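You operate a simulated robot arm through the tools that you are given. There is no shell and no other tool. Be economical: measure what you need, move in short steps, check, and stop when the job is done.

You run a simulated two-armed robot. Do the job below in one go: nothing can be reset, and whatever is moved stays where it is left.

## Task
Fetch the short grey pot marked "J-62" from the top of the sample bench and set it on the shelf of the sample bench. Put the 15 mm rubber sleeve from the top of the sample bench on the grey tile there and the 28 mm rubber sleeve on the shelf under the floor bench. Put the grey roll on the top of the white sill board. Put the cream cloth bag on top of the white hawk. Put the valve motor that says "R-45" from the top of the site box on the open shelf of the ply store and the valve motor labelled "R-41" on the black mat. Take the battery pack marked "Pack T-47" from the top of the charging bench and put it on the clear end of the plaster table. Put the eye wash bottle with the earliest date from the top of the sample bench on the site board shelf. Take the cream block marked "J-51" from the shelf of the sample bench and leave it on the shelf under the jig. Pick up the white film roll from the top of the sample bench with one hand, pass it to the other hand and put it on the top of the floor bench. Fetch the small primer pot and set it on the top of the white sill board. Any order will do. Set down upright: grey roll, valve motor, battery pack, eye wash bottle, white film roll.

Only the result counts: the job must be done as asked and must still hold three seconds after the hand-in. Knocking over, shifting, dropping, spilling or breaking anything else fails it. Flat cloth is picked up by pressing the open fingertips on it (5 to 10 N) and closing them slowly along it; thin cloth reads only 2 to 8 mm in the jaws.

## Robot
Two 7-joint arms with fingered hands on one trunk, on a base that drives. Base frame: it is fixed to the floor where the robot stands at the start and does not move with it; the origin is under the middle of the robot, x ahead of it, y to its left, z up; the surface under the hand at the start is at about z = 800. Units: mm, degrees, N and s.
The left shoulder is at the start at [63, 126, 1075], the right one opposite. With the tool pointing down near the work surface each hand reaches from about 460 to 860 mm from the robot's upright axis, wherever it stands, measured 20 degrees to its own side. Places, roughly: battery pack [-1250, 1750, 1000]; black mat [-1200, -3000, 800]; clear end of the plaster table [1600, 700, 800]; cream block [750, 500, 250]; cream cloth bag [-1250, -750, 1000]; eye wash bottle [750, 750, 750]; grey roll (7x7x9 cm) [-1300, -500, 1000]; grey tile (9x9x1 cm) [800, 800, 800]; open shelf of the ply store [-1400, -500, 1000]; rubber sleeve [750, 500, 1000]; shelf of the sample bench [800, 400, 400]; shelf under the floor bench [3600, 1200, 300]; shelf under the jig [800, -1800, 400]; short grey pot [500, 250, 750]; site board shelf (123x23 cm) [-240, -3760, 860]; top of the floor bench [3600, 1000, 800]; top of the white sill board [-1200, -1200, 900]; valve motor [-1250, 250, 500]; white film roll (8x8x12 cm) [700, 300, 900]; white hawk (20x20x13 cm) [1400, 0, 800]. Payload 4 kg a hand.
Tool frame (each hand has its own): the origin (TCP) lies between the finger pads and is the grasp point; the fingertips stand 29 mm ahead of it; z points along the fingers, y is the line along which they close. The gripper opens to 100 mm. The gripper's body begins 34 mm behind the TCP. The gripper is a hand of 5 fingers: y runs from the thumb to the fingers, the wrist lies at [-15, -105, -177] in the tool frame, and closing takes about 1.5 s.
Orientation is that of the tool frame in the base frame, as a unit quaternion [w, x, y, z]. With the fingers straight down and the wrist toward the robot, the tool's x, y and z point along [0, 1, 0], [1, 0, 0] and [0, 0, -1] of the base frame.

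## Interface
- The arms move only by the tool apply_moves. It takes "left_series", "right_series" or both (then of equal length, played together; a hand with none holds still); each is one flat list of numbers, 7 for each row, row after row: the shift along the tool's x, y, z in m, then the turn, a rotation vector about the tool's x, y, z in degrees, then the gripper command, from -1 (shut) to 1 (fully open), values between in proportion. In form: [tx, ty, tz, ax, ay, az, gripper, tx, ty, tz, ax, ay, az, gripper, ...]. A call has 1 to 12 rows; each row is the pose to reach, as a shift and turn from the pose commanded when the call began, along the tool's axes at that moment. Each row takes 0.2 s and may step no farther than 50 mm and 8.6 degrees from the row before; otherwise, or with a gripper value out of range, the whole call is refused. A pose out of reach is approached as far as the arm can. The call stops where the force on the tool passes 40 N (or 10 N more than at its start, if that is more) or the arm is blocked; 0.2 s more then pass. Each finger travels about 45 mm/s and halts on what it meets, pressing with about 32 N; the grip force reading is that of the motor and also rises with nothing between the fingers. The clock runs only during rows and for 0.2 s after the last one: add rows that repeat a pose to give the fingers time. It gives the time, the measured TCP pose, the force on the tool (base axes), the opening and the grip force at its end, in the units of the frame above (readings bear some noise), with the torque about the TCP (base axes, N m) and any sound that the robot's microphone picked up.
- Cameras (640 x 400 px; columns grow to the right, rows downward): "scene" is now at [156.2, 46.1, 1222.8]; the picture's right is [0.47, -0.88, 0.00], its down [-0.34, -0.18, -0.92] and it looks along [0.81, 0.44, -0.38] (base axes); focal length 230 px, centre (320, 200). "left" rides on the left gripper at [-66, -86, -121] in its tool frame; the picture's right is [-0.76, -0.31, 0.58], its down [0.59, -0.70, 0.40] and it looks along [0.28, 0.64, 0.71] (tool axes); focal length 247 px, centre (320, 200). "right" rides on the right gripper at [66, -86, -121] in its tool frame; the picture's right is [-0.76, 0.31, -0.58], its down [-0.59, -0.70, 0.40] and it looks along [-0.28, 0.64, 0.71] (tool axes); focal length 247 px, centre (320, 200). There is no depth. A picture from a camera that has moved, and an enlarged one, comes with that camera's place and axes in the base frame and with its lens.
- snapshot(camera): a new picture of that camera. It takes no simulated time.
- move_column(by): slides the trunk up (or, below 0, down) by that many mm; the arms and the scene camera ride with it, the base frame stays. It gives what a move gives, with no picture.
- base_move(legs): drives the robot by 1 to 6 legs, each [ahead, turn to the left] in mm and degrees, along the robot's own axes; the way and the turn of a leg run together, so that a leg with both is an arc; at most 1500 mm and 180 degrees a leg. The arms and the cameras ride along, it lands a little off, and it stops where it bumps. It gives what a move gives.
- set_grasp(shape, hand): the hand has 5 fingers and takes this shape, open, in about a second: jaw (thumb against the fingers, like two jaws); tri (thumb and two fingers); tip (a fingertip pinch); poke (one finger out to press); point (the index stretched); flat (the hand flat); cup (the hand cupped); fist (a fist). The gripper value then closes the fingers along that shape, each until it touches; the sizes above hold for jaw. It gives what a move gives, with no picture.
- aim_head(pan, tilt): turns the head with the scene camera to pan (to the left, within 80 degrees either way) and tilt (down, from -29 to 69), counted from straight ahead of the robot. It gives what a move gives.
- enlarge(camera, box): a new picture of the part [left, top, right, bottom] of that camera's present view, enlarged. It takes no simulated time.
- finish_job(): hands the job in; it is judged then, once.

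Work in short steps. Places have to be worked out from the pictures, the camera data and where the tool is seen: move nearer, look again, correct. Check each grasp and each placing, and mend what went wrong. You have 577 turns and 370 pictures in all, those below and enlarged ones among them. Open the grippers and draw the arms clear of the work before you hand the job in, unless the task says otherwise.

The tools are called after "Call:" as a command line: name --argument value ..., lists and objects as JSON in quotes. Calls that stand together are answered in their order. apply_moves: Moves the arms, as the interface text tells. Its arguments: {"type":"object","properties":{"left_series":{"type":"array"},"right_series":{"type":"array"}},"required":[]} The other tools are called the same way: move_column (by) slides the trunk up or down; set_grasp (shape, hand) gives the hand a shape; base_move (legs) drives the base; aim_head (pan, tilt) turns the head that bears the scene camera; snapshot (camera) takes a picture; enlarge (camera, box) takes an enlarged picture of a part of a camera's view; finish_job () hands the job in.

At the start:

```text
time_s: 0.0
left_tool_pos: [341.4, 413.0, 1091.6]
left_ee_rot: [0.0, 0.708, 0.706, 0.0]
left_ft_force: [-0.2, -0.7, 0.1]
left_wrist_torque: [0.02, -0.02, 0.03]
left_finger_gap: 99.8
left_grip_force: 0.1
left_shape: jaw
right_tool_pos: [578.0, 83.2, 1130.2]
right_ee_rot: [0.0, 0.707, 0.707, -0.001]
right_ft_force: [0.2, 0.0, -0.5]
right_wrist_torque: [0.03, 0.04, 0.02]
right_finger_gap: 99.8
right_grip_force: 0.1
right_shape: jaw
trunk travel left (down, up): [-275.0, 472.0]
robot x, y, heading: [1.9, 3.2, 0.0]
head pan, tilt: [28.2, 22.5]
```

scene: 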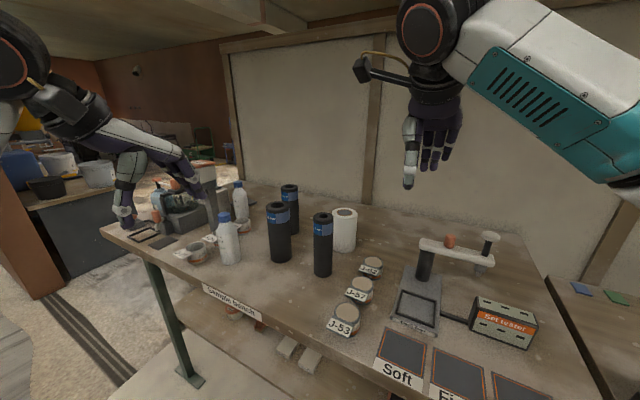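
right: 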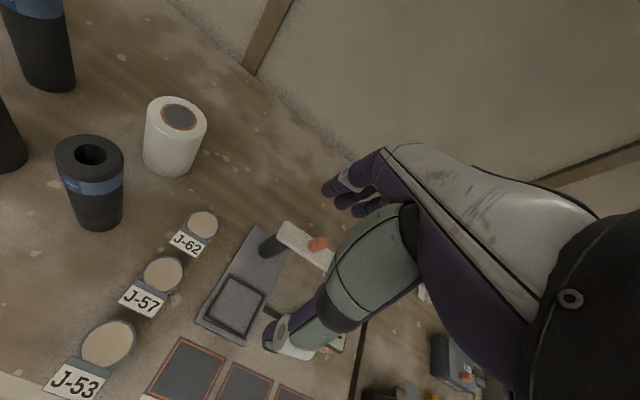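
left: 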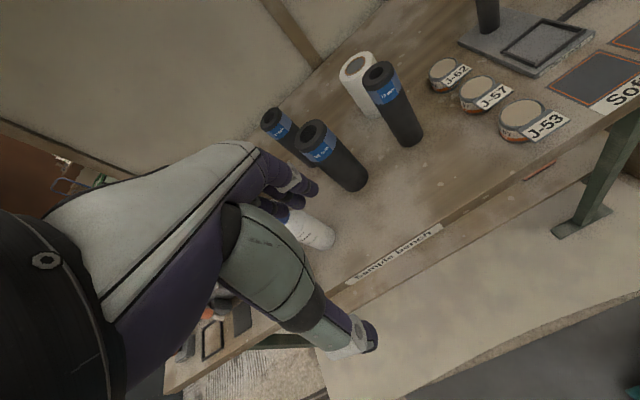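

The sample bench is ahead with rolls, pots, bottles. I'll enlarge parts of the view to read details.

Call:
enlarge --camera "scene" --box '[100, 160, 300, 285]'

Call:
enlarge --camera "scene" --box '[300, 190, 560, 352]'

```text
3.20 times, centred on (200, 222) of scene
camera zoom: at [156.2, 46.1, 1222.8], right [0.47, -0.88, 0.0], down [-0.34, -0.18, -0.92], along [0.81, 0.44, -0.38], focal length 738 px, centre (704, 128)
```

zoom: 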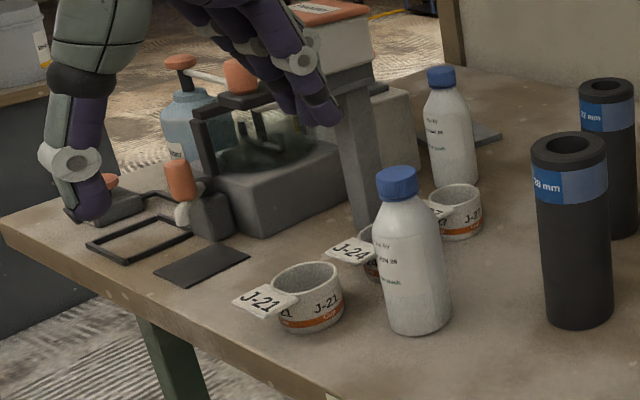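

```text
2.46 times, centred on (430, 271) of scene
camera zoom: at [156.2, 46.1, 1222.8], right [0.47, -0.88, 0.0], down [-0.34, -0.18, -0.92], along [0.81, 0.44, -0.38], focal length 568 px, centre (49, 25)
```

zoom: 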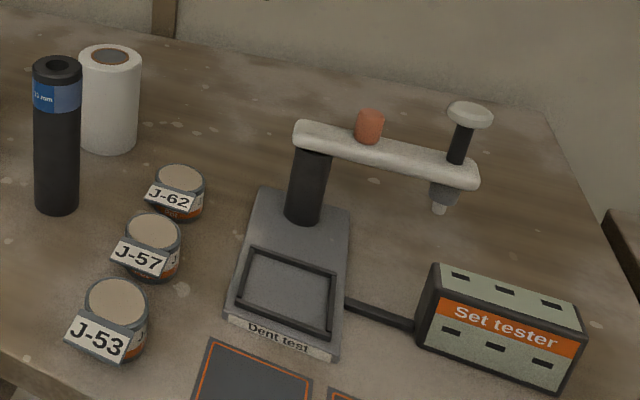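

I'll survey by panning the head.

Call:
aim_head --pan -30 --tilt 25

Call:
snapshot --camera "scene"

Call:
aim_head --pan 75 --tilt 15

Call:
snapshot --camera "scene"

Call:
aim_head --pan -75 --tilt 15

Call:
snapshot --camera "scene"

```text
time_s: 1.3
left_tool_pos: [339.2, 413.9, 1091.1]
left_ee_rot: [0.0, 0.708, 0.706, 0.0]
left_ft_force: [0.4, 0.2, 0.5]
left_wrist_torque: [0.01, 0.02, 0.01]
left_finger_gap: 99.8
left_grip_force: 0.1
left_shape: jaw
right_tool_pos: [577.8, 82.9, 1130.0]
right_ee_rot: [0.0, 0.707, 0.707, 0.0]
right_ft_force: [-0.3, -1.7, -0.8]
right_wrist_torque: [0.02, 0.01, -0.01]
right_finger_gap: 99.9
right_grip_force: 0.1
right_shape: jaw
trunk travel left (down, up): [-275.0, 472.0]
robot x, y, heading: [0.4, 1.5, 0.0]
head pan, tilt: [-30.0, 25.0]
```

```text
364 pictures are left
camera scene: at [154.3, -43.7, 1218.9], right [-0.5, -0.87, 0.0], down [-0.37, 0.21, -0.91], along [0.79, -0.45, -0.42], focal length 230 px, centre (320, 200)
```

scene: 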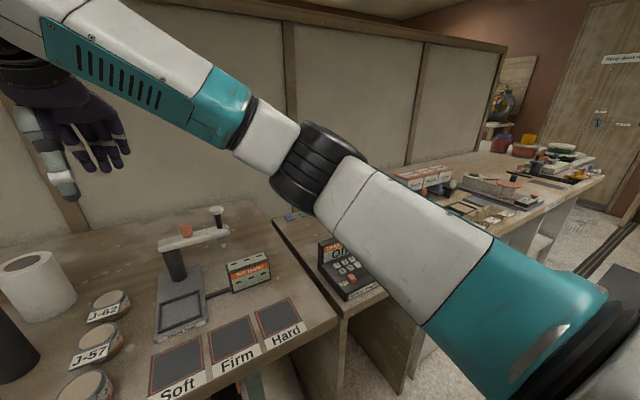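

```text
time_s: 3.1
left_tool_pos: [340.5, 412.7, 1091.7]
left_ee_rot: [0.0, 0.708, 0.707, 0.0]
left_ft_force: [-0.2, 0.3, 1.1]
left_wrist_torque: [-0.02, -0.03, 0.01]
left_finger_gap: 99.9
left_grip_force: 0.1
left_shape: jaw
right_tool_pos: [578.3, 84.0, 1130.4]
right_ee_rot: [-0.001, 0.707, 0.707, 0.0]
right_ft_force: [0.0, -0.1, -0.8]
right_wrist_torque: [-0.03, -0.01, -0.01]
right_finger_gap: 99.8
right_grip_force: 0.0
right_shape: jaw
trunk travel left (down, up): [-275.0, 472.0]
robot x, y, heading: [1.1, 0.5, 0.0]
head pan, tilt: [75.0, 15.0]
```

```text
363 pictures are left
camera scene: at [98.7, 92.5, 1235.1], right [0.97, -0.26, 0.0], down [-0.07, -0.25, -0.97], along [0.25, 0.93, -0.26], focal length 230 px, centre (320, 200)
```

scene: 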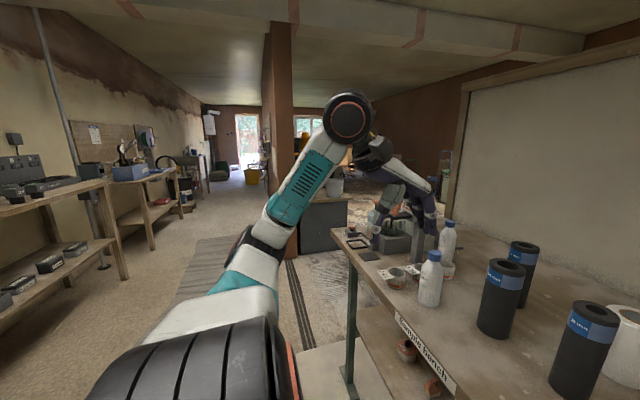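

```text
time_s: 5.5
left_tool_pos: [340.5, 413.4, 1091.2]
left_ee_rot: [0.0, 0.707, 0.707, 0.0]
left_ft_force: [1.4, -0.4, -0.3]
left_wrist_torque: [-0.02, 0.01, -0.01]
left_finger_gap: 99.6
left_grip_force: 0.0
left_shape: jaw
right_tool_pos: [576.9, 83.6, 1130.1]
right_ee_rot: [-0.001, 0.707, 0.707, 0.0]
right_ft_force: [0.0, -0.7, -0.5]
right_wrist_torque: [0.02, 0.01, 0.0]
right_finger_gap: 99.6
right_grip_force: 0.1
right_shape: jaw
trunk travel left (down, up): [-275.0, 472.0]
robot x, y, heading: [-0.5, 2.0, 0.1]
head pan, tilt: [-75.0, 15.0]
```

```text
362 pictures are left
camera scene: at [98.7, -87.9, 1235.1], right [-0.97, -0.26, 0.0], down [-0.07, 0.25, -0.97], along [0.25, -0.93, -0.26], focal length 230 px, centre (320, 200)
```

scene: 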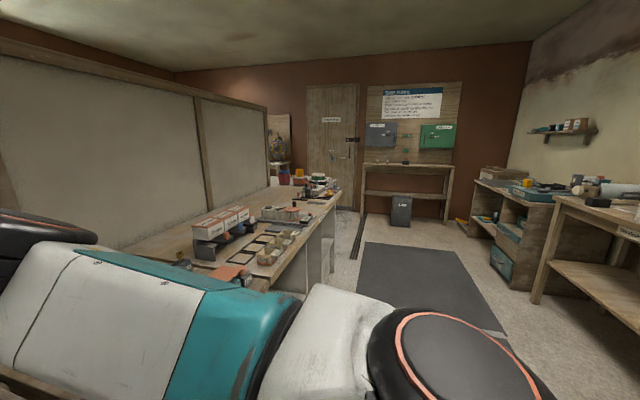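

Bench lies along y; other benches left, right and behind. I look closely at the bench items to read labels.

Call:
aim_head --pan 42 --tilt 28

Call:
enlarge --camera "scene" --box '[240, 120, 440, 245]'

Call:
enlarge --camera "scene" --box '[340, 120, 500, 220]'

Call:
snapshot --camera "scene"

```text
time_s: 7.4
left_tool_pos: [340.0, 412.4, 1090.5]
left_ee_rot: [-0.001, 0.708, 0.706, -0.001]
left_ft_force: [0.5, -0.2, 0.0]
left_wrist_torque: [-0.01, 0.01, -0.03]
left_finger_gap: 99.9
left_grip_force: 0.1
left_shape: jaw
right_tool_pos: [578.3, 83.1, 1129.4]
right_ee_rot: [0.0, 0.707, 0.707, 0.0]
right_ft_force: [-0.4, 0.4, 0.0]
right_wrist_torque: [0.01, 0.0, -0.02]
right_finger_gap: 99.6
right_grip_force: 0.0
right_shape: jaw
trunk travel left (down, up): [-275.0, 472.0]
robot x, y, heading: [1.1, 1.6, -0.0]
head pan, tilt: [42.0, 28.0]
```

```text
3.20 times, centred on (340, 182) of scene
camera zoom: at [142.3, 63.3, 1214.1], right [0.67, -0.74, 0.0], down [-0.35, -0.31, -0.88], along [0.66, 0.59, -0.47], focal length 738 px, centre (256, 256)
```

zoom: 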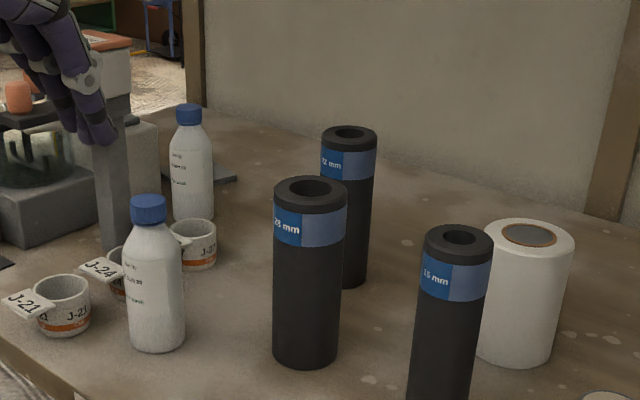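

```text
4.00 times, centred on (420, 170) of scene
camera zoom: at [142.3, 63.3, 1214.1], right [0.67, -0.74, 0.0], down [-0.35, -0.31, -0.88], along [0.66, 0.59, -0.47], focal length 922 px, centre (-80, 320)
```

zoom: 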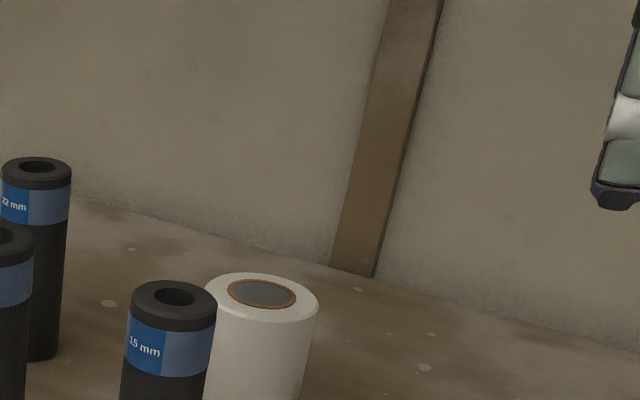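

```text
359 pictures are left
camera scene: at [142.3, 63.3, 1214.1], right [0.67, -0.74, 0.0], down [-0.35, -0.31, -0.88], along [0.66, 0.59, -0.47], focal length 230 px, centre (320, 200)
```

scene: 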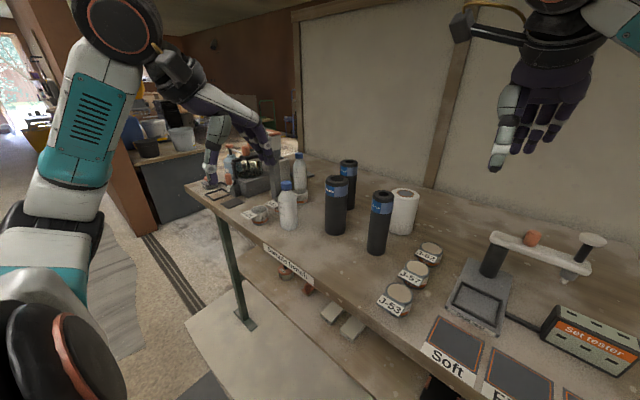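

15/22/28 mm sleeves identified. Now enlarge the bottles for dates and shelf blocks.

Call:
enlarge --camera "scene" --box '[265, 140, 345, 190]'

Call:
enlarge --camera "scene" --box '[270, 175, 310, 235]'

Call:
enlarge --camera "scene" --box '[190, 120, 310, 195]'

Call:
enlarge --camera "scene" --box '[230, 240, 430, 390]'

```text
8.00 times, centred on (305, 165) of scene
camera zoom: at [142.3, 63.3, 1214.1], right [0.67, -0.74, 0.0], down [-0.35, -0.31, -0.88], along [0.66, 0.59, -0.47], focal length 1844 px, centre (440, 480)
```

zoom: 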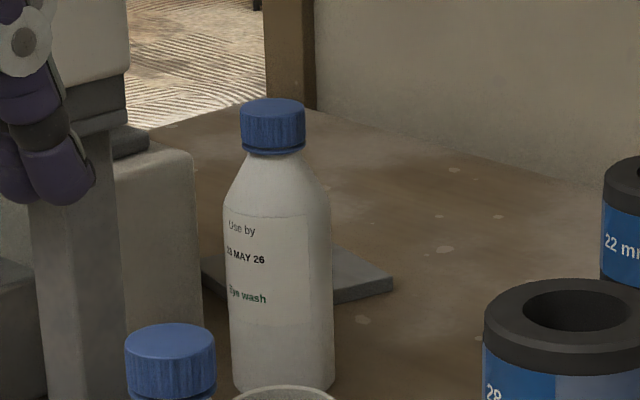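

```text
6.67 times, centred on (290, 205) of scene
camera zoom: at [142.3, 63.3, 1214.1], right [0.67, -0.74, 0.0], down [-0.35, -0.31, -0.88], along [0.66, 0.59, -0.47], focal length 1537 px, centre (520, 167)
```

zoom: 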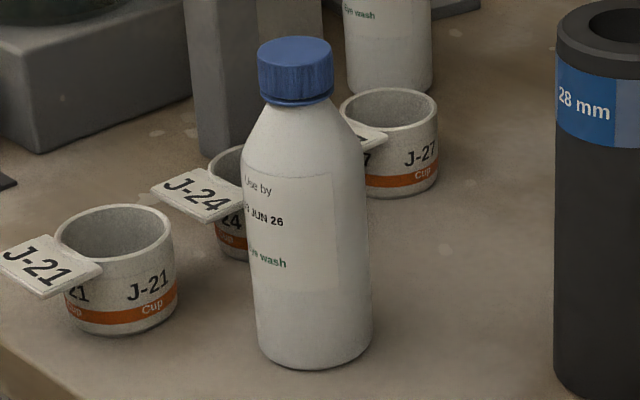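

```text
5.33 times, centred on (250, 158) of scene
camera zoom: at [142.3, 63.3, 1214.1], right [0.67, -0.74, 0.0], down [-0.35, -0.31, -0.88], along [0.66, 0.59, -0.47], focal length 1230 px, centre (693, 427)
```

zoom: 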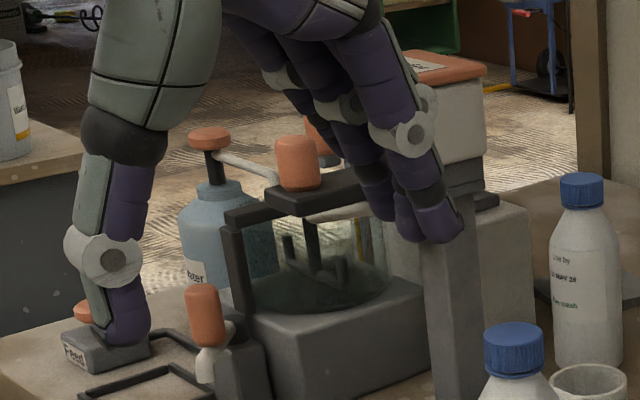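

```text
2.67 times, centred on (330, 315) of scene
camera zoom: at [142.3, 63.3, 1214.1], right [0.67, -0.74, 0.0], down [-0.35, -0.31, -0.88], along [0.66, 0.59, -0.47], focal length 615 px, centre (293, -107)
```

zoom: 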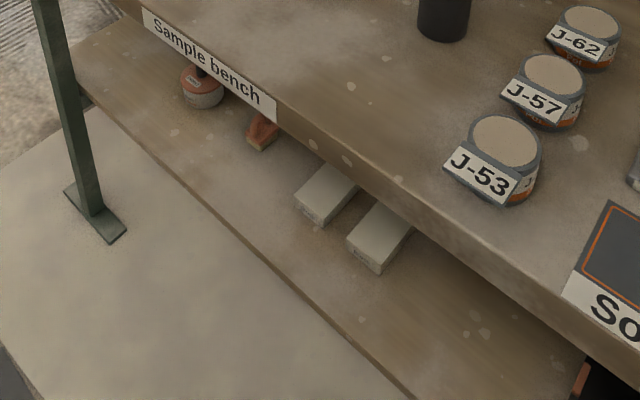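

Pot J-62 is at about (669,163) top z 832, pots in a row along x. I move the right hand above it, yawing 65° so the fingers close roughly along y, clear of the neighbours.

Call:
apply_moves --right_series '[0.01, 0.011, 0.01, 0, 0, -8.1, 1, 0.02, 0.023, 0.03, 0, 0, -16.2, 1, 0.03, 0.034, 0.055, 0, 0, -24.3, 1, 0.04, 0.046, 0.08, 0, 0, -32.4, 1, 0.05, 0.057, 0.11, 0, 0, -40.5, 1, 0.06, 0.068, 0.14, 0, 0, -48.6, 1, 0.07, 0.08, 0.17, 0, 0, -56.7, 1, 0.08, 0.091, 0.2, 0, 0, -65, 1]'

Call:
snapshot --camera "right"

Call:
aim_head --pan 15 --tilt 35

Call:
snapshot --camera "scene"

```text
time_s: 9.2
left_tool_pos: [341.4, 413.6, 1090.2]
left_ee_rot: [0.001, 0.707, 0.707, -0.001]
left_ft_force: [-0.1, 0.3, 0.0]
left_wrist_torque: [0.02, -0.01, 0.0]
left_finger_gap: 99.7
left_grip_force: 0.0
left_shape: jaw
right_tool_pos: [670.6, 163.6, 930.7]
right_ee_rot: [-0.001, 0.217, 0.976, 0.001]
right_ft_force: [-0.2, -0.6, -0.4]
right_wrist_torque: [0.0, -0.02, 0.0]
right_finger_gap: 99.6
right_grip_force: 0.1
right_shape: jaw
trunk travel left (down, up): [-275.0, 472.0]
robot x, y, heading: [1.4, -1.3, 0.1]
head pan, tilt: [42.0, 28.0]
```

```text
354 pictures are left
camera right: at [576.3, 114.2, 1051.6], right [0.82, -0.04, 0.58], down [0.24, -0.89, -0.4], along [0.53, 0.46, -0.71], focal length 247 px, centre (320, 200)
```

right: 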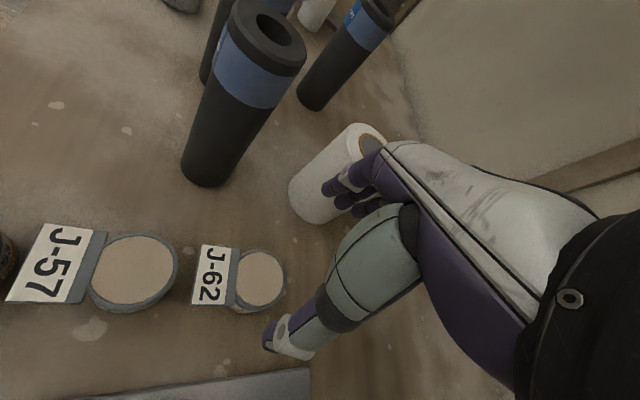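

```text
time_s: 10.1
left_tool_pos: [340.7, 413.3, 1091.2]
left_ee_rot: [0.0, 0.708, 0.706, 0.0]
left_ft_force: [-0.6, -0.1, 0.9]
left_wrist_torque: [0.01, 0.0, 0.0]
left_finger_gap: 99.6
left_grip_force: 0.1
left_shape: jaw
right_tool_pos: [670.9, 163.9, 932.4]
right_ee_rot: [0.0, 0.218, 0.976, 0.0]
right_ft_force: [-0.8, -0.8, 0.0]
right_wrist_torque: [0.01, 0.02, -0.02]
right_finger_gap: 100.1
right_grip_force: 0.1
right_shape: jaw
trunk travel left (down, up): [-275.0, 472.0]
robot x, y, heading: [-1.1, -1.3, 0.1]
head pan, tilt: [15.0, 35.0]
```

```text
353 pictures are left
camera scene: at [159.5, 25.2, 1203.1], right [0.26, -0.97, 0.0], down [-0.55, -0.15, -0.82], along [0.79, 0.21, -0.57], focal length 230 px, centre (320, 200)
```

scene: 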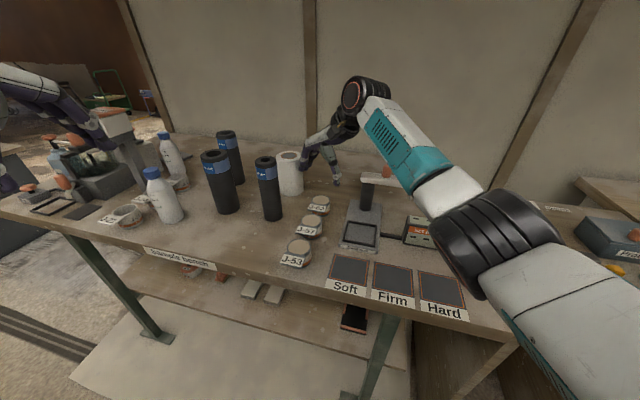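

Pot top is at about (667,157,832). I descend to TCP z≈833 and then close.

Call:
apply_moves --right_series '[0, -0.004, 0.04, 0, 0, 0, 1, 0, -0.007, 0.075, 0, 0, 0, 1, 0, -0.007, 0.09, 0, 0, 0, 1, 0, -0.007, 0.097, 0, 0, 0, 1]'

Call:
snapshot --camera "right"

```text
time_s: 11.1
left_tool_pos: [341.2, 413.4, 1089.4]
left_ee_rot: [-0.001, 0.708, 0.707, 0.001]
left_ft_force: [0.1, -0.1, 0.3]
left_wrist_torque: [-0.01, 0.01, -0.04]
left_finger_gap: 99.9
left_grip_force: 0.0
left_shape: jaw
right_tool_pos: [666.1, 158.8, 833.8]
right_ee_rot: [0.0, 0.216, 0.976, 0.001]
right_ft_force: [0.3, 0.2, 0.6]
right_wrist_torque: [-0.02, 0.0, -0.01]
right_finger_gap: 99.7
right_grip_force: 0.1
right_shape: jaw
trunk travel left (down, up): [-275.0, 472.0]
robot x, y, heading: [-2.1, -0.9, 0.0]
head pan, tilt: [15.0, 35.0]
```

```text
352 pictures are left
camera right: at [571.7, 110.0, 955.0], right [0.82, -0.04, 0.58], down [0.24, -0.89, -0.4], along [0.53, 0.46, -0.71], focal length 247 px, centre (320, 200)
```

right: 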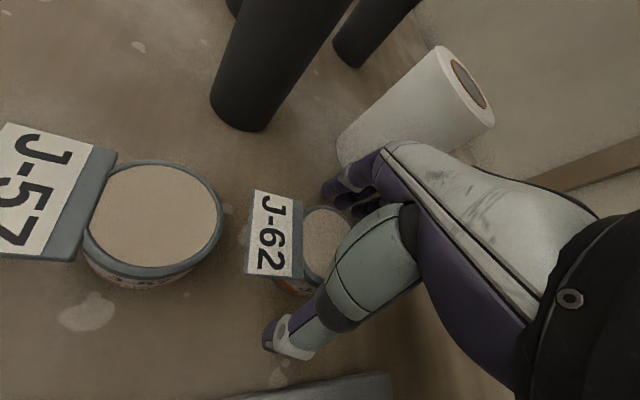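

Pot centred between thumb and fingers. Close.

Call:
apply_moves --right_series '[0, 0, 0, 0, 0, 0, 0.5, 0, 0, 0, 0, 0, 0, 0, 0, 0, 0, 0, 0, 0, -0.4, 0, 0, 0, 0, 0, 0, -0.7, 0, 0, 0, 0, 0, 0, -1, 0, 0, 0, 0, 0, 0, -1, 0, 0, 0, 0, 0, 0, -1, 0, 0, 0, 0, 0, 0, -1]'

Call:
snapshot --camera "right"

```text
time_s: 12.9
left_tool_pos: [340.0, 413.1, 1090.3]
left_ee_rot: [-0.001, 0.708, 0.706, 0.0]
left_ft_force: [0.7, -0.5, -0.1]
left_wrist_torque: [0.0, -0.01, -0.02]
left_finger_gap: 99.8
left_grip_force: 0.1
left_shape: jaw
right_tool_pos: [666.3, 158.9, 833.3]
right_ee_rot: [0.001, 0.216, 0.976, 0.0]
right_ft_force: [-0.2, -0.7, 0.4]
right_wrist_torque: [0.0, -0.02, -0.04]
right_finger_gap: 43.9
right_grip_force: 32.3
right_shape: jaw
trunk travel left (down, up): [-275.0, 472.0]
robot x, y, heading: [-1.7, 1.8, 0.2]
head pan, tilt: [15.0, 35.0]
```

```text
351 pictures are left
camera right: at [571.9, 109.8, 955.0], right [0.82, -0.04, 0.58], down [0.24, -0.89, -0.4], along [0.53, 0.46, -0.71], focal length 247 px, centre (320, 200)
```

right: 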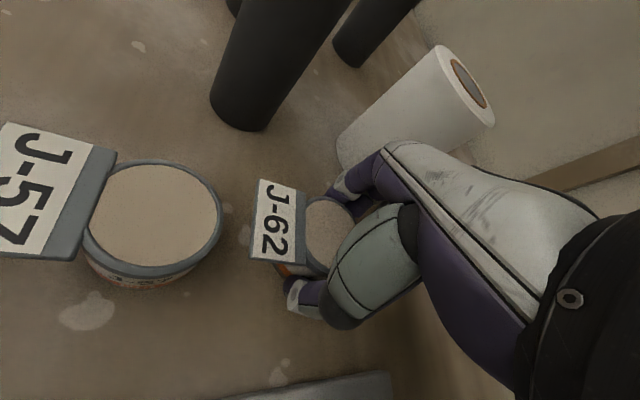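

Gripped at 44 mm. Lift by 100 mm and check.

Call:
apply_moves --right_series '[0, 0, -0.01, 0, 0, 0, -1, 0, 0, -0.03, 0, 0, 0, -1, 0, 0, -0.065, 0, 0, 0, -1, 0, 0, -0.1, 0, 0, 0, -1]'

Call:
snapshot --camera "right"

Call:
snapshot --camera "scene"

```text
time_s: 13.9
left_tool_pos: [340.2, 413.7, 1090.4]
left_ee_rot: [0.0, 0.708, 0.707, 0.0]
left_ft_force: [-0.1, 0.3, -0.3]
left_wrist_torque: [-0.01, -0.01, 0.01]
left_finger_gap: 99.9
left_grip_force: 0.0
left_shape: jaw
right_tool_pos: [666.5, 157.6, 933.8]
right_ee_rot: [0.0, 0.216, 0.976, 0.0]
right_ft_force: [0.4, 0.4, -1.5]
right_wrist_torque: [0.01, -0.04, 0.0]
right_finger_gap: 43.8
right_grip_force: 31.6
right_shape: jaw
trunk travel left (down, up): [-275.0, 472.0]
robot x, y, heading: [0.4, -0.7, 0.0]
head pan, tilt: [15.0, 35.0]
```

```text
350 pictures are left
camera right: at [570.4, 108.6, 1054.4], right [0.82, -0.04, 0.58], down [0.24, -0.89, -0.4], along [0.53, 0.46, -0.71], focal length 247 px, centre (320, 200)
```

right: 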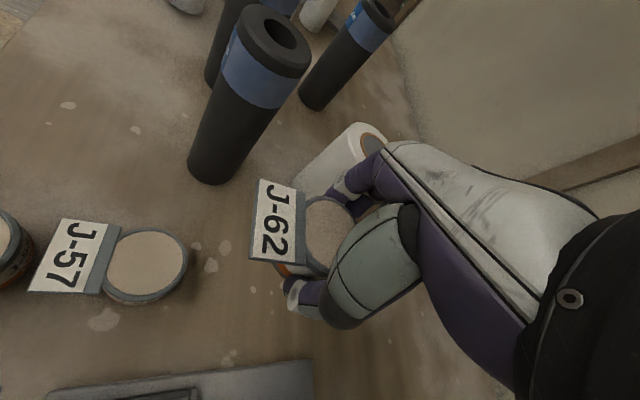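

```text
349 pictures are left
camera scene: at [159.3, 25.2, 1203.2], right [0.26, -0.97, 0.0], down [-0.55, -0.15, -0.82], along [0.79, 0.21, -0.57], focal length 230 px, centre (320, 200)
```

scene: 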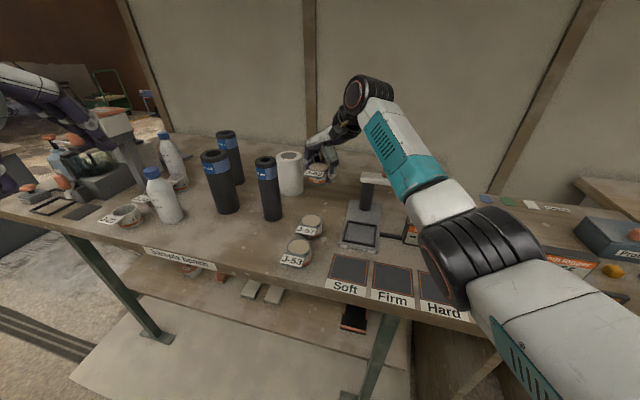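

Pot held. Lift higher, then back away from the bench by 350 mm.

Call:
apply_moves --right_series '[0, 0, -0.05, 0, 0, 0, -1, 0, 0, -0.1, 0, 0, 0, -1]'

Call:
base_move --legs '[[-350, 0]]'

Call:
aim_head --pan 20 --tilt 45

Call:
snapshot --camera "scene"

```text
time_s: 14.5
left_tool_pos: [341.4, 413.7, 1091.6]
left_ee_rot: [0.0, 0.708, 0.706, 0.0]
left_ft_force: [-0.6, 0.6, -0.7]
left_wrist_torque: [0.02, -0.01, 0.05]
left_finger_gap: 99.8
left_grip_force: 0.0
left_shape: jaw
right_tool_pos: [661.9, 159.7, 1033.2]
right_ee_rot: [0.0, 0.216, 0.976, -0.001]
right_ft_force: [0.2, -0.9, -1.3]
right_wrist_torque: [-0.02, -0.01, -0.04]
right_finger_gap: 44.1
right_grip_force: 32.8
right_shape: jaw
trunk travel left (down, up): [-275.0, 472.0]
robot x, y, heading: [-1.3, -2.1, 0.0]
head pan, tilt: [15.0, 35.0]
```

```text
time_s: 16.8
left_tool_pos: [0.5, 412.5, 1091.6]
left_ee_rot: [0.0, 0.709, 0.705, 0.0]
left_ft_force: [0.0, -0.1, 0.4]
left_wrist_torque: [0.0, -0.03, 0.0]
left_finger_gap: 99.4
left_grip_force: 0.1
left_shape: jaw
right_tool_pos: [320.6, 157.7, 1032.7]
right_ee_rot: [0.0, 0.219, 0.976, 0.0]
right_ft_force: [-0.8, -0.2, -0.8]
right_wrist_torque: [0.03, -0.02, 0.0]
right_finger_gap: 43.9
right_grip_force: 32.3
right_shape: jaw
trunk travel left (down, up): [-275.0, 472.0]
robot x, y, heading: [-343.1, 1.9, -0.2]
head pan, tilt: [15.0, 35.0]
```

```text
time_s: 17.5
left_tool_pos: [0.3, 412.9, 1090.5]
left_ee_rot: [0.001, 0.711, 0.704, 0.0]
left_ft_force: [-0.3, -0.5, 0.4]
left_wrist_torque: [-0.04, 0.0, -0.01]
left_finger_gap: 99.7
left_grip_force: 0.0
left_shape: jaw
right_tool_pos: [320.9, 158.0, 1032.1]
right_ee_rot: [0.0, 0.22, 0.976, 0.0]
right_ft_force: [0.7, -0.5, -0.9]
right_wrist_torque: [0.02, -0.02, 0.0]
right_finger_gap: 43.7
right_grip_force: 31.9
right_shape: jaw
trunk travel left (down, up): [-275.0, 472.0]
robot x, y, heading: [-342.4, -1.3, -0.3]
head pan, tilt: [20.0, 45.0]
```

```text
348 pictures are left
camera scene: at [-191.5, 30.2, 1188.3], right [0.34, -0.94, 0.0], down [-0.67, -0.24, -0.71], along [0.67, 0.24, -0.71], focal length 230 px, centre (320, 200)
```

scene: 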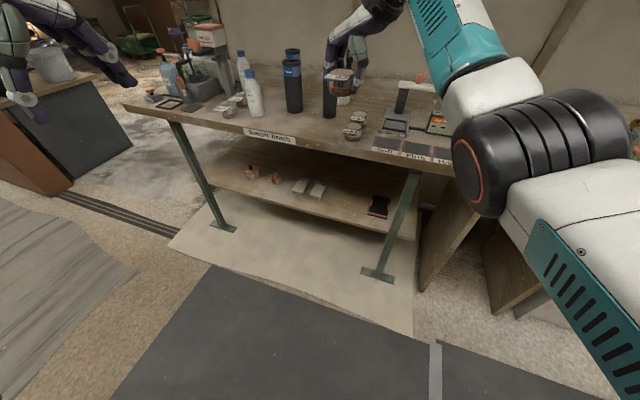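

Lower the trunk and view the shelf.

Call:
move_column --by -275

Call:
aim_head --pan 15 --tilt 30

Call:
snapshot --camera "scene"

```text
time_s: 20.3
left_tool_pos: [-0.1, 412.5, 815.7]
left_ee_rot: [0.0, 0.71, 0.704, 0.0]
left_ft_force: [-0.2, -1.1, -0.5]
left_wrist_torque: [0.01, -0.02, -0.04]
left_finger_gap: 99.9
left_grip_force: 0.0
left_shape: jaw
right_tool_pos: [320.5, 157.3, 758.3]
right_ee_rot: [0.0, 0.22, 0.975, -0.001]
right_ft_force: [0.3, -0.3, -0.9]
right_wrist_torque: [0.01, -0.02, -0.01]
right_finger_gap: 44.0
right_grip_force: 32.2
right_shape: jaw
trunk travel left (down, up): [0.0, 747.0]
robot x, y, heading: [-343.9, -1.1, -0.3]
head pan, tilt: [20.0, 45.0]
```

```text
time_s: 21.0
left_tool_pos: [0.6, 412.9, 815.9]
left_ee_rot: [0.0, 0.71, 0.705, 0.001]
left_ft_force: [0.1, 0.2, 0.4]
left_wrist_torque: [0.0, 0.0, 0.0]
left_finger_gap: 99.9
left_grip_force: 0.1
left_shape: jaw
right_tool_pos: [320.0, 157.2, 756.8]
right_ee_rot: [-0.001, 0.219, 0.976, 0.0]
right_ft_force: [0.1, 0.6, -1.4]
right_wrist_torque: [-0.03, -0.03, -0.01]
right_finger_gap: 43.5
right_grip_force: 31.4
right_shape: jaw
trunk travel left (down, up): [0.0, 747.0]
robot x, y, heading: [-339.3, 3.3, -0.3]
head pan, tilt: [15.0, 30.0]
```

```text
347 pictures are left
camera scene: at [-64.4, 25.1, 920.6], right [0.25, -0.97, 0.0], down [-0.48, -0.13, -0.87], along [0.84, 0.22, -0.5], focal length 230 px, centre (320, 200)
```

scene: 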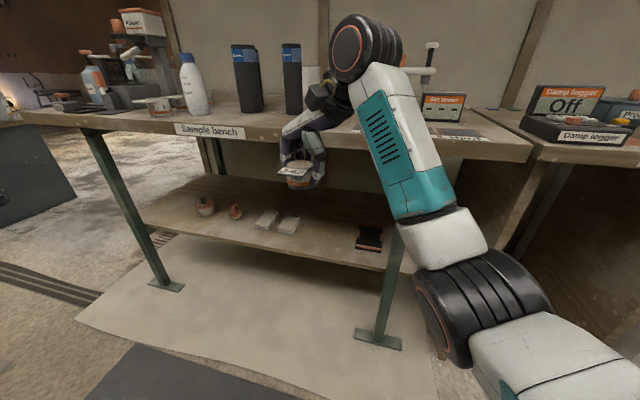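

Shelf surface is around z≈355, blocks tops ≈396 at (614,328) and (617,422); the gap at y≈170 is free. I lower the right hand to z≈430 and yaw the wrist toward the robot.

Call:
apply_moves --right_series '[0, 0, 0.04, 0, 0, 7, -1, 0, 0, 0.08, 0, 0, 14, -1, 0, 0, 0.12, 0, 0, 21, -1, 0, 0, 0.16, 0, 0, 28, -1, 0, 0, 0.2, 0, 0, 35, -1, 0, 0, 0.24, 0, 0, 42, -1, 0, 0, 0.28, 0, 0, 49, -1, 0, 0, 0.32, 0, 0, 55, -1]'

Call:
snapshot --camera "scene"

```text
time_s: 22.8
left_tool_pos: [0.6, 411.4, 815.9]
left_ee_rot: [0.0, 0.709, 0.705, 0.0]
left_ft_force: [-0.5, -1.1, 0.1]
left_wrist_torque: [-0.01, 0.0, 0.02]
left_finger_gap: 99.8
left_grip_force: 0.0
left_shape: jaw
right_tool_pos: [321.1, 157.3, 435.2]
right_ee_rot: [0.0, 0.646, 0.764, -0.001]
right_ft_force: [0.2, -0.6, -1.1]
right_wrist_torque: [-0.03, 0.01, 0.02]
right_finger_gap: 43.6
right_grip_force: 32.2
right_shape: jaw
trunk travel left (down, up): [0.0, 747.0]
robot x, y, heading: [-344.1, 2.5, -0.5]
head pan, tilt: [15.0, 30.0]
```

```text
346 pictures are left
camera scene: at [-64.3, 25.1, 920.7], right [0.25, -0.97, 0.0], down [-0.48, -0.13, -0.87], along [0.84, 0.22, -0.5], focal length 230 px, centre (320, 200)
```

scene: 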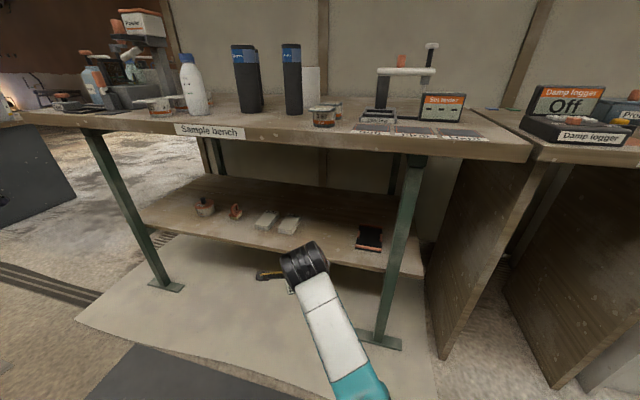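

Raise slightly and drive forward 265 mm so the pot goes over the shelf.

Call:
apply_moves --right_series '[0, 0, -0.025, 0, 0, 0, -1]'

Call:
base_move --legs '[[265, 0]]'

Call:
snapshot --camera "right"

Call:
snapshot --camera "scene"

```text
time_s: 23.2
left_tool_pos: [-0.4, 413.2, 816.4]
left_ee_rot: [0.0, 0.709, 0.705, -0.001]
left_ft_force: [0.5, -0.2, 0.7]
left_wrist_torque: [-0.01, 0.01, -0.02]
left_finger_gap: 99.9
left_grip_force: 0.1
left_shape: jaw
right_tool_pos: [320.3, 157.7, 460.6]
right_ee_rot: [-0.001, 0.646, 0.764, 0.0]
right_ft_force: [0.8, 0.2, -2.0]
right_wrist_torque: [-0.02, -0.01, -0.04]
right_finger_gap: 43.6
right_grip_force: 31.7
right_shape: jaw
trunk travel left (down, up): [0.0, 747.0]
robot x, y, heading: [-338.7, 1.0, -0.0]
head pan, tilt: [15.0, 30.0]
```

```text
time_s: 25.1
left_tool_pos: [268.5, 411.8, 815.9]
left_ee_rot: [0.0, 0.709, 0.706, 0.0]
left_ft_force: [-0.1, 0.3, 0.4]
left_wrist_torque: [0.02, 0.03, -0.03]
left_finger_gap: 99.9
left_grip_force: 0.1
left_shape: jaw
right_tool_pos: [589.5, 157.4, 459.7]
right_ee_rot: [-0.001, 0.644, 0.765, 0.0]
right_ft_force: [0.8, -0.8, -1.5]
right_wrist_torque: [-0.04, -0.01, -0.02]
right_finger_gap: 43.6
right_grip_force: 32.0
right_shape: jaw
trunk travel left (down, up): [0.0, 747.0]
robot x, y, heading: [-73.1, -0.2, -0.2]
head pan, tilt: [15.0, 30.0]
```

```text
345 pictures are left
camera right: at [494.1, 208.9, 581.6], right [0.43, -0.69, 0.58], down [-0.59, -0.7, -0.4], along [0.68, -0.17, -0.71], focal length 247 px, centre (320, 200)
```

right: 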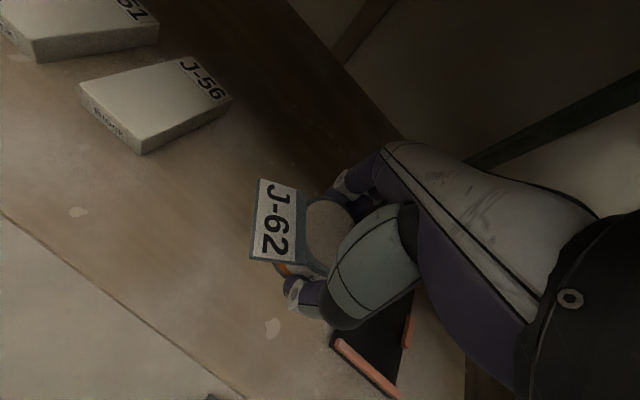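

```text
344 pictures are left
camera scene: at [204.9, 24.8, 920.7], right [0.26, -0.97, 0.0], down [-0.48, -0.13, -0.87], along [0.84, 0.22, -0.5], focal length 230 px, centre (320, 200)
```

scene: 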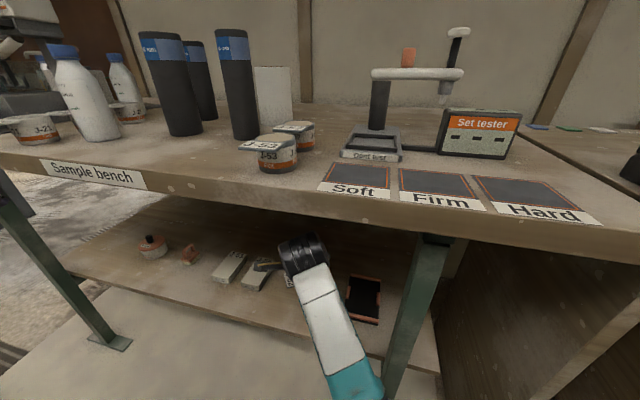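

J-51 is the left block, J-56 the right one. Lower the pot toward the shelf.

Call:
apply_moves --right_series '[0, 0, 0.025, 0, 0, 0, -1, 0, 0, 0.045, 0, 0, 0, -1, 0, 0, 0.055, 0, 0, 0, -1]'

Call:
snapshot --camera "right"

```text
time_s: 25.9
left_tool_pos: [268.6, 412.3, 816.6]
left_ee_rot: [0.0, 0.708, 0.706, 0.0]
left_ft_force: [-0.8, -0.2, -0.6]
left_wrist_torque: [0.0, 0.01, 0.0]
left_finger_gap: 99.9
left_grip_force: 0.1
left_shape: jaw
right_tool_pos: [589.0, 154.8, 407.0]
right_ee_rot: [-0.001, 0.644, 0.765, -0.001]
right_ft_force: [1.0, 0.2, -1.0]
right_wrist_torque: [0.0, 0.02, 0.04]
right_finger_gap: 43.9
right_grip_force: 32.9
right_shape: jaw
trunk travel left (down, up): [0.0, 747.0]
robot x, y, heading: [-73.2, -0.5, -0.2]
head pan, tilt: [15.0, 30.0]
```

```text
343 pictures are left
camera right: at [494.7, 207.2, 527.8], right [0.43, -0.69, 0.58], down [-0.59, -0.7, -0.4], along [0.68, -0.17, -0.71], focal length 247 px, centre (320, 200)
```

right: 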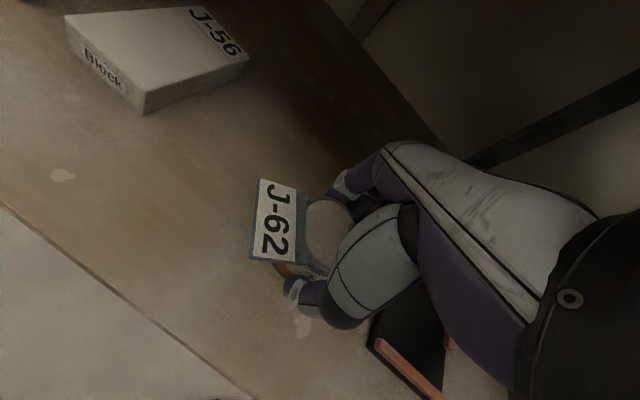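

Shelf estimated z≈359; continue in small steps until contact.

Call:
apply_moves --right_series '[0, 0, 0.005, 0, 0, 0, -1, 0, 0, 0.009, 0, 0, 0, -1, 0, 0, 0.011, 0, 0, 0, -1]'

```text
time_s: 26.8
left_tool_pos: [267.9, 411.5, 815.6]
left_ee_rot: [0.0, 0.709, 0.706, 0.0]
left_ft_force: [-0.3, 0.1, 0.3]
left_wrist_torque: [-0.01, 0.05, -0.01]
left_finger_gap: 99.7
left_grip_force: 0.1
left_shape: jaw
right_tool_pos: [590.9, 156.4, 396.1]
right_ee_rot: [0.0, 0.644, 0.765, 0.0]
right_ft_force: [-0.5, 0.2, -1.6]
right_wrist_torque: [0.0, 0.02, 0.02]
right_finger_gap: 43.8
right_grip_force: 31.5
right_shape: jaw
trunk travel left (down, up): [0.0, 747.0]
robot x, y, heading: [-71.6, -2.7, -0.0]
head pan, tilt: [15.0, 30.0]
```

No contact yet; go on.

Call:
apply_moves --right_series '[0, 0, 0.003, 0, 0, 0, -1, 0, 0, 0.005, 0, 0, 0, -1, 0, 0, 0.007, 0, 0, 0, -1]'

```text
time_s: 27.6
left_tool_pos: [267.1, 411.6, 814.6]
left_ee_rot: [0.001, 0.709, 0.706, 0.0]
left_ft_force: [-0.1, 0.0, -0.2]
left_wrist_torque: [0.04, 0.01, -0.03]
left_finger_gap: 99.8
left_grip_force: 0.1
left_shape: jaw
right_tool_pos: [589.2, 157.7, 388.5]
right_ee_rot: [0.0, 0.644, 0.765, 0.0]
right_ft_force: [0.4, 0.4, -0.7]
right_wrist_torque: [-0.03, -0.03, 0.05]
right_finger_gap: 43.7
right_grip_force: 32.3
right_shape: jaw
trunk travel left (down, up): [0.0, 747.0]
robot x, y, heading: [-72.2, 2.2, -0.1]
head pan, tilt: [15.0, 30.0]
```

Call:
apply_moves --right_series '[0, 0, 0.002, 0, 0, 0, -1, 0, 0, 0.004, 0, 0, 0, -1, 0, 0, 0.006, 0, 0, 0, -1, 0, 0, 0.006, 0, 0, 0, -1]'

Call:
snapshot --camera "right"

```text
time_s: 28.6
left_tool_pos: [266.2, 412.7, 817.1]
left_ee_rot: [0.001, 0.708, 0.706, 0.0]
left_ft_force: [0.1, 0.6, -0.2]
left_wrist_torque: [-0.03, 0.01, 0.0]
left_finger_gap: 99.8
left_grip_force: 0.1
left_shape: jaw
right_tool_pos: [589.2, 158.4, 386.5]
right_ee_rot: [0.002, 0.644, 0.765, 0.003]
right_ft_force: [-3.6, -1.9, 22.6]
right_wrist_torque: [0.0, 0.02, 0.0]
right_finger_gap: 44.6
right_grip_force: 31.5
right_shape: jaw
trunk travel left (down, up): [0.0, 747.0]
robot x, y, heading: [-72.8, -2.4, -0.3]
head pan, tilt: [15.0, 30.0]
```

```text
342 pictures are left
camera right: at [493.8, 208.5, 506.9], right [0.43, -0.7, 0.58], down [-0.59, -0.7, -0.4], along [0.69, -0.17, -0.71], focal length 247 px, centre (320, 200)
```

right: 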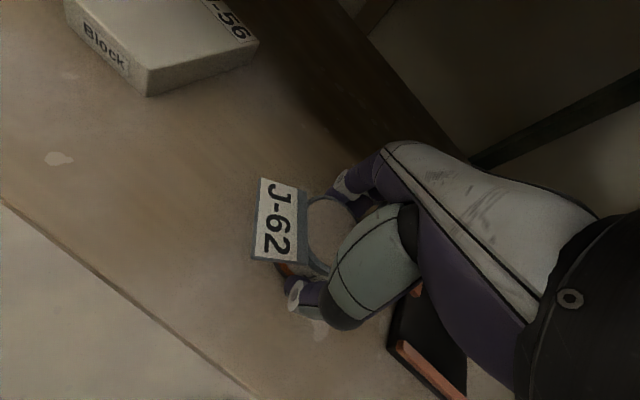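

Contact at TCP 386. Ease up 3 mm, open slowly, and rise.

Call:
apply_moves --right_series '[0, 0, -0.004, 0, 0, 0, -0.8, 0, 0, -0.004, 0, 0, 0, -0.3, 0, 0, -0.004, 0, 0, 0, 0.1, 0, 0, -0.004, 0, 0, 0, 0.5, 0, 0, -0.004, 0, 0, 0, 0.9, 0, 0, -0.004, 0, 0, 0, 1, 0, 0, -0.004, 0, 0, 0, 1, 0, 0, -0.03, 0, 0, 0, 1, 0, 0, -0.07, 0, 0, 0, 1, 0, 0, -0.09, 0, 0, 0, 1]'

Call:
snapshot --camera "right"

```text
time_s: 30.8
left_tool_pos: [268.3, 410.9, 815.3]
left_ee_rot: [0.0, 0.709, 0.706, 0.0]
left_ft_force: [-0.6, -0.4, -0.4]
left_wrist_torque: [0.01, -0.01, 0.01]
left_finger_gap: 100.0
left_grip_force: 0.1
left_shape: jaw
right_tool_pos: [588.5, 157.2, 470.2]
right_ee_rot: [0.0, 0.644, 0.765, 0.0]
right_ft_force: [-0.4, 0.8, 0.2]
right_wrist_torque: [0.04, -0.03, -0.01]
right_finger_gap: 99.8
right_grip_force: 0.1
right_shape: jaw
trunk travel left (down, up): [0.0, 747.0]
robot x, y, heading: [-77.4, -2.2, -0.4]
head pan, tilt: [15.0, 30.0]
```

```text
341 pictures are left
camera right: at [493.8, 207.5, 591.8], right [0.43, -0.69, 0.58], down [-0.59, -0.7, -0.4], along [0.68, -0.17, -0.71], focal length 247 px, centre (320, 200)
```

right: 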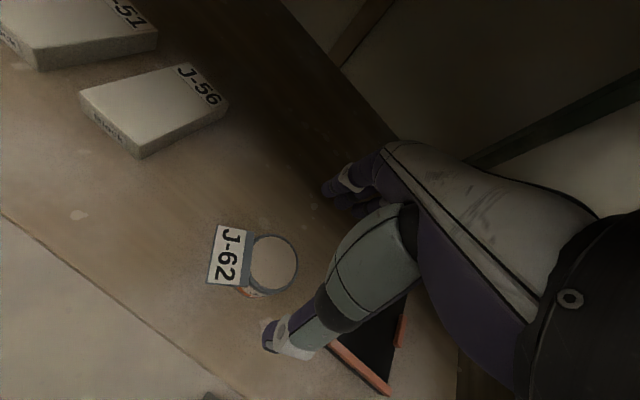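

Pot J-62 stands on the shelf. Next J-51 with the left hand: lower it in front of the bench to z≈450.

Call:
apply_moves --left_series '[0, 0, 0.045, 0, 0, 0, 1, 0, 0, 0.09, 0, 0, 0, 1, 0, 0, 0.135, 0, 0, 0, 1, 0, 0, 0.18, 0, 0, 0, 1, 0, 0, 0.225, 0, 0, 0, 1, 0, 0, 0.27, 0, 0, 0, 1, 0, 0, 0.315, 0, 0, 0, 1, 0, 0, 0.35, 0, 0, 0, 1]'

Call:
snapshot --camera "left"

Call:
aim_head --pan 35 --tilt 40

Call:
snapshot --camera "scene"

```text
time_s: 32.5
left_tool_pos: [266.1, 416.8, 465.7]
left_ee_rot: [0.001, 0.708, 0.706, 0.0]
left_ft_force: [0.0, -0.7, -0.2]
left_wrist_torque: [0.02, -0.01, 0.01]
left_finger_gap: 99.4
left_grip_force: 0.0
left_shape: jaw
left hand out of reach, approached as far as the arm can: row 3, 4, 5, 6
right_tool_pos: [589.6, 157.1, 471.1]
right_ee_rot: [0.0, 0.645, 0.764, 0.0]
right_ft_force: [0.2, 0.7, 0.4]
right_wrist_torque: [-0.01, -0.01, 0.03]
right_finger_gap: 99.7
right_grip_force: 0.0
right_shape: jaw
trunk travel left (down, up): [0.0, 747.0]
robot x, y, heading: [-73.1, 1.0, -0.1]
head pan, tilt: [15.0, 30.0]
```

```text
340 pictures are left
camera left: at [179.1, 351.4, 586.8], right [-0.31, -0.76, -0.58], down [-0.7, 0.59, -0.4], along [0.64, 0.28, -0.71], focal length 247 px, centre (320, 200)
```

left: 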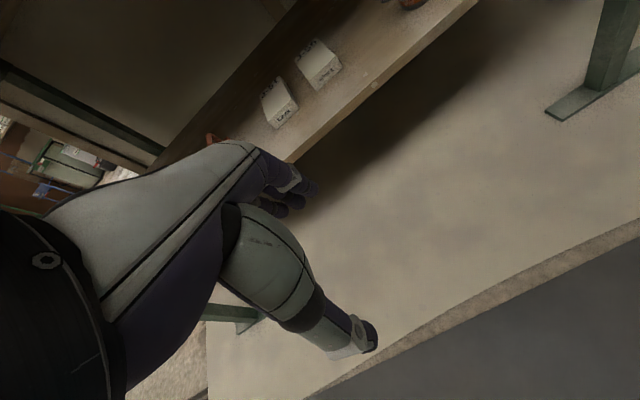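

```text
time_s: 33.4
left_tool_pos: [265.2, 416.5, 465.3]
left_ee_rot: [0.001, 0.708, 0.706, -0.001]
left_ft_force: [0.4, -0.2, -0.6]
left_wrist_torque: [0.0, 0.05, -0.02]
left_finger_gap: 100.0
left_grip_force: 0.0
left_shape: jaw
right_tool_pos: [590.2, 157.0, 471.2]
right_ee_rot: [-0.001, 0.645, 0.765, 0.0]
right_ft_force: [-0.1, -0.1, 0.4]
right_wrist_torque: [-0.02, -0.04, 0.03]
right_finger_gap: 99.7
right_grip_force: 0.1
right_shape: jaw
trunk travel left (down, up): [0.0, 747.0]
robot x, y, heading: [-74.0, 0.4, 0.1]
head pan, tilt: [35.0, 40.0]
```

```text
339 pictures are left
camera scene: at [187.2, 50.1, 905.4], right [0.57, -0.82, 0.0], down [-0.53, -0.37, -0.77], along [0.63, 0.44, -0.64], focal length 230 px, centre (320, 200)
```

scene: 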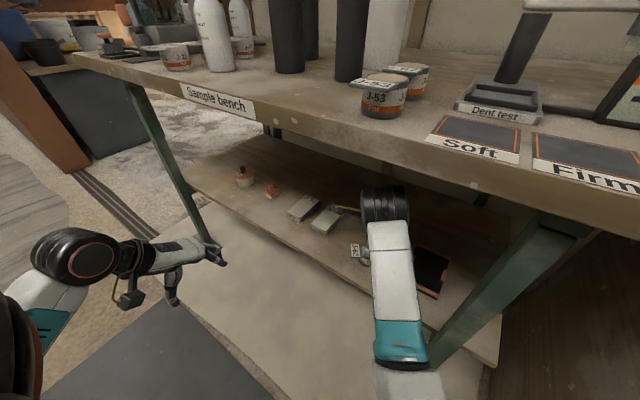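

Zoom in to verify which block is J-51 and its extents.

Call:
enlarge --camera "left" --box '[230, 30, 360, 140]'

Call:
enlarge --camera "scene" --box '[220, 150, 380, 250]'

```text
3.64 times, centred on (295, 85) of left
camera zoom: at [179.1, 351.6, 587.6], right [-0.31, -0.76, -0.58], down [-0.7, 0.59, -0.4], along [0.64, 0.28, -0.71], focal length 898 px, centre (411, 618)
```

zoom: 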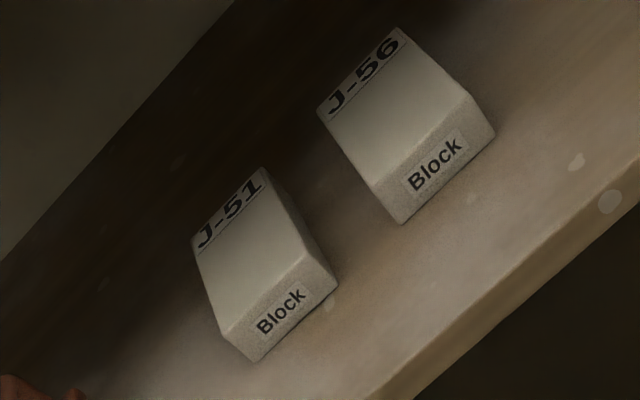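

```text
4.00 times, centred on (300, 200) of scene
camera zoom: at [187.2, 50.1, 905.4], right [0.57, -0.82, 0.0], down [-0.53, -0.37, -0.77], along [0.63, 0.44, -0.64], focal length 922 px, centre (400, 200)
```

zoom: 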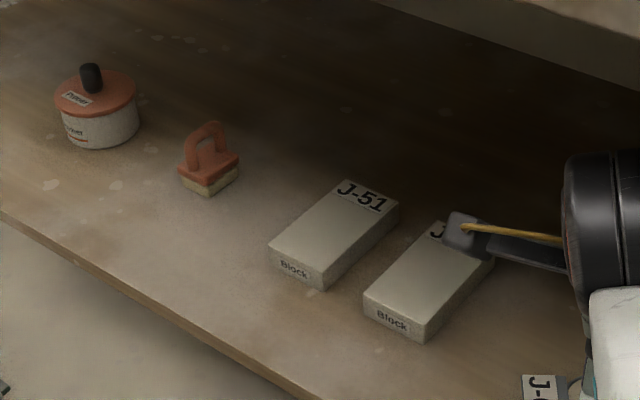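

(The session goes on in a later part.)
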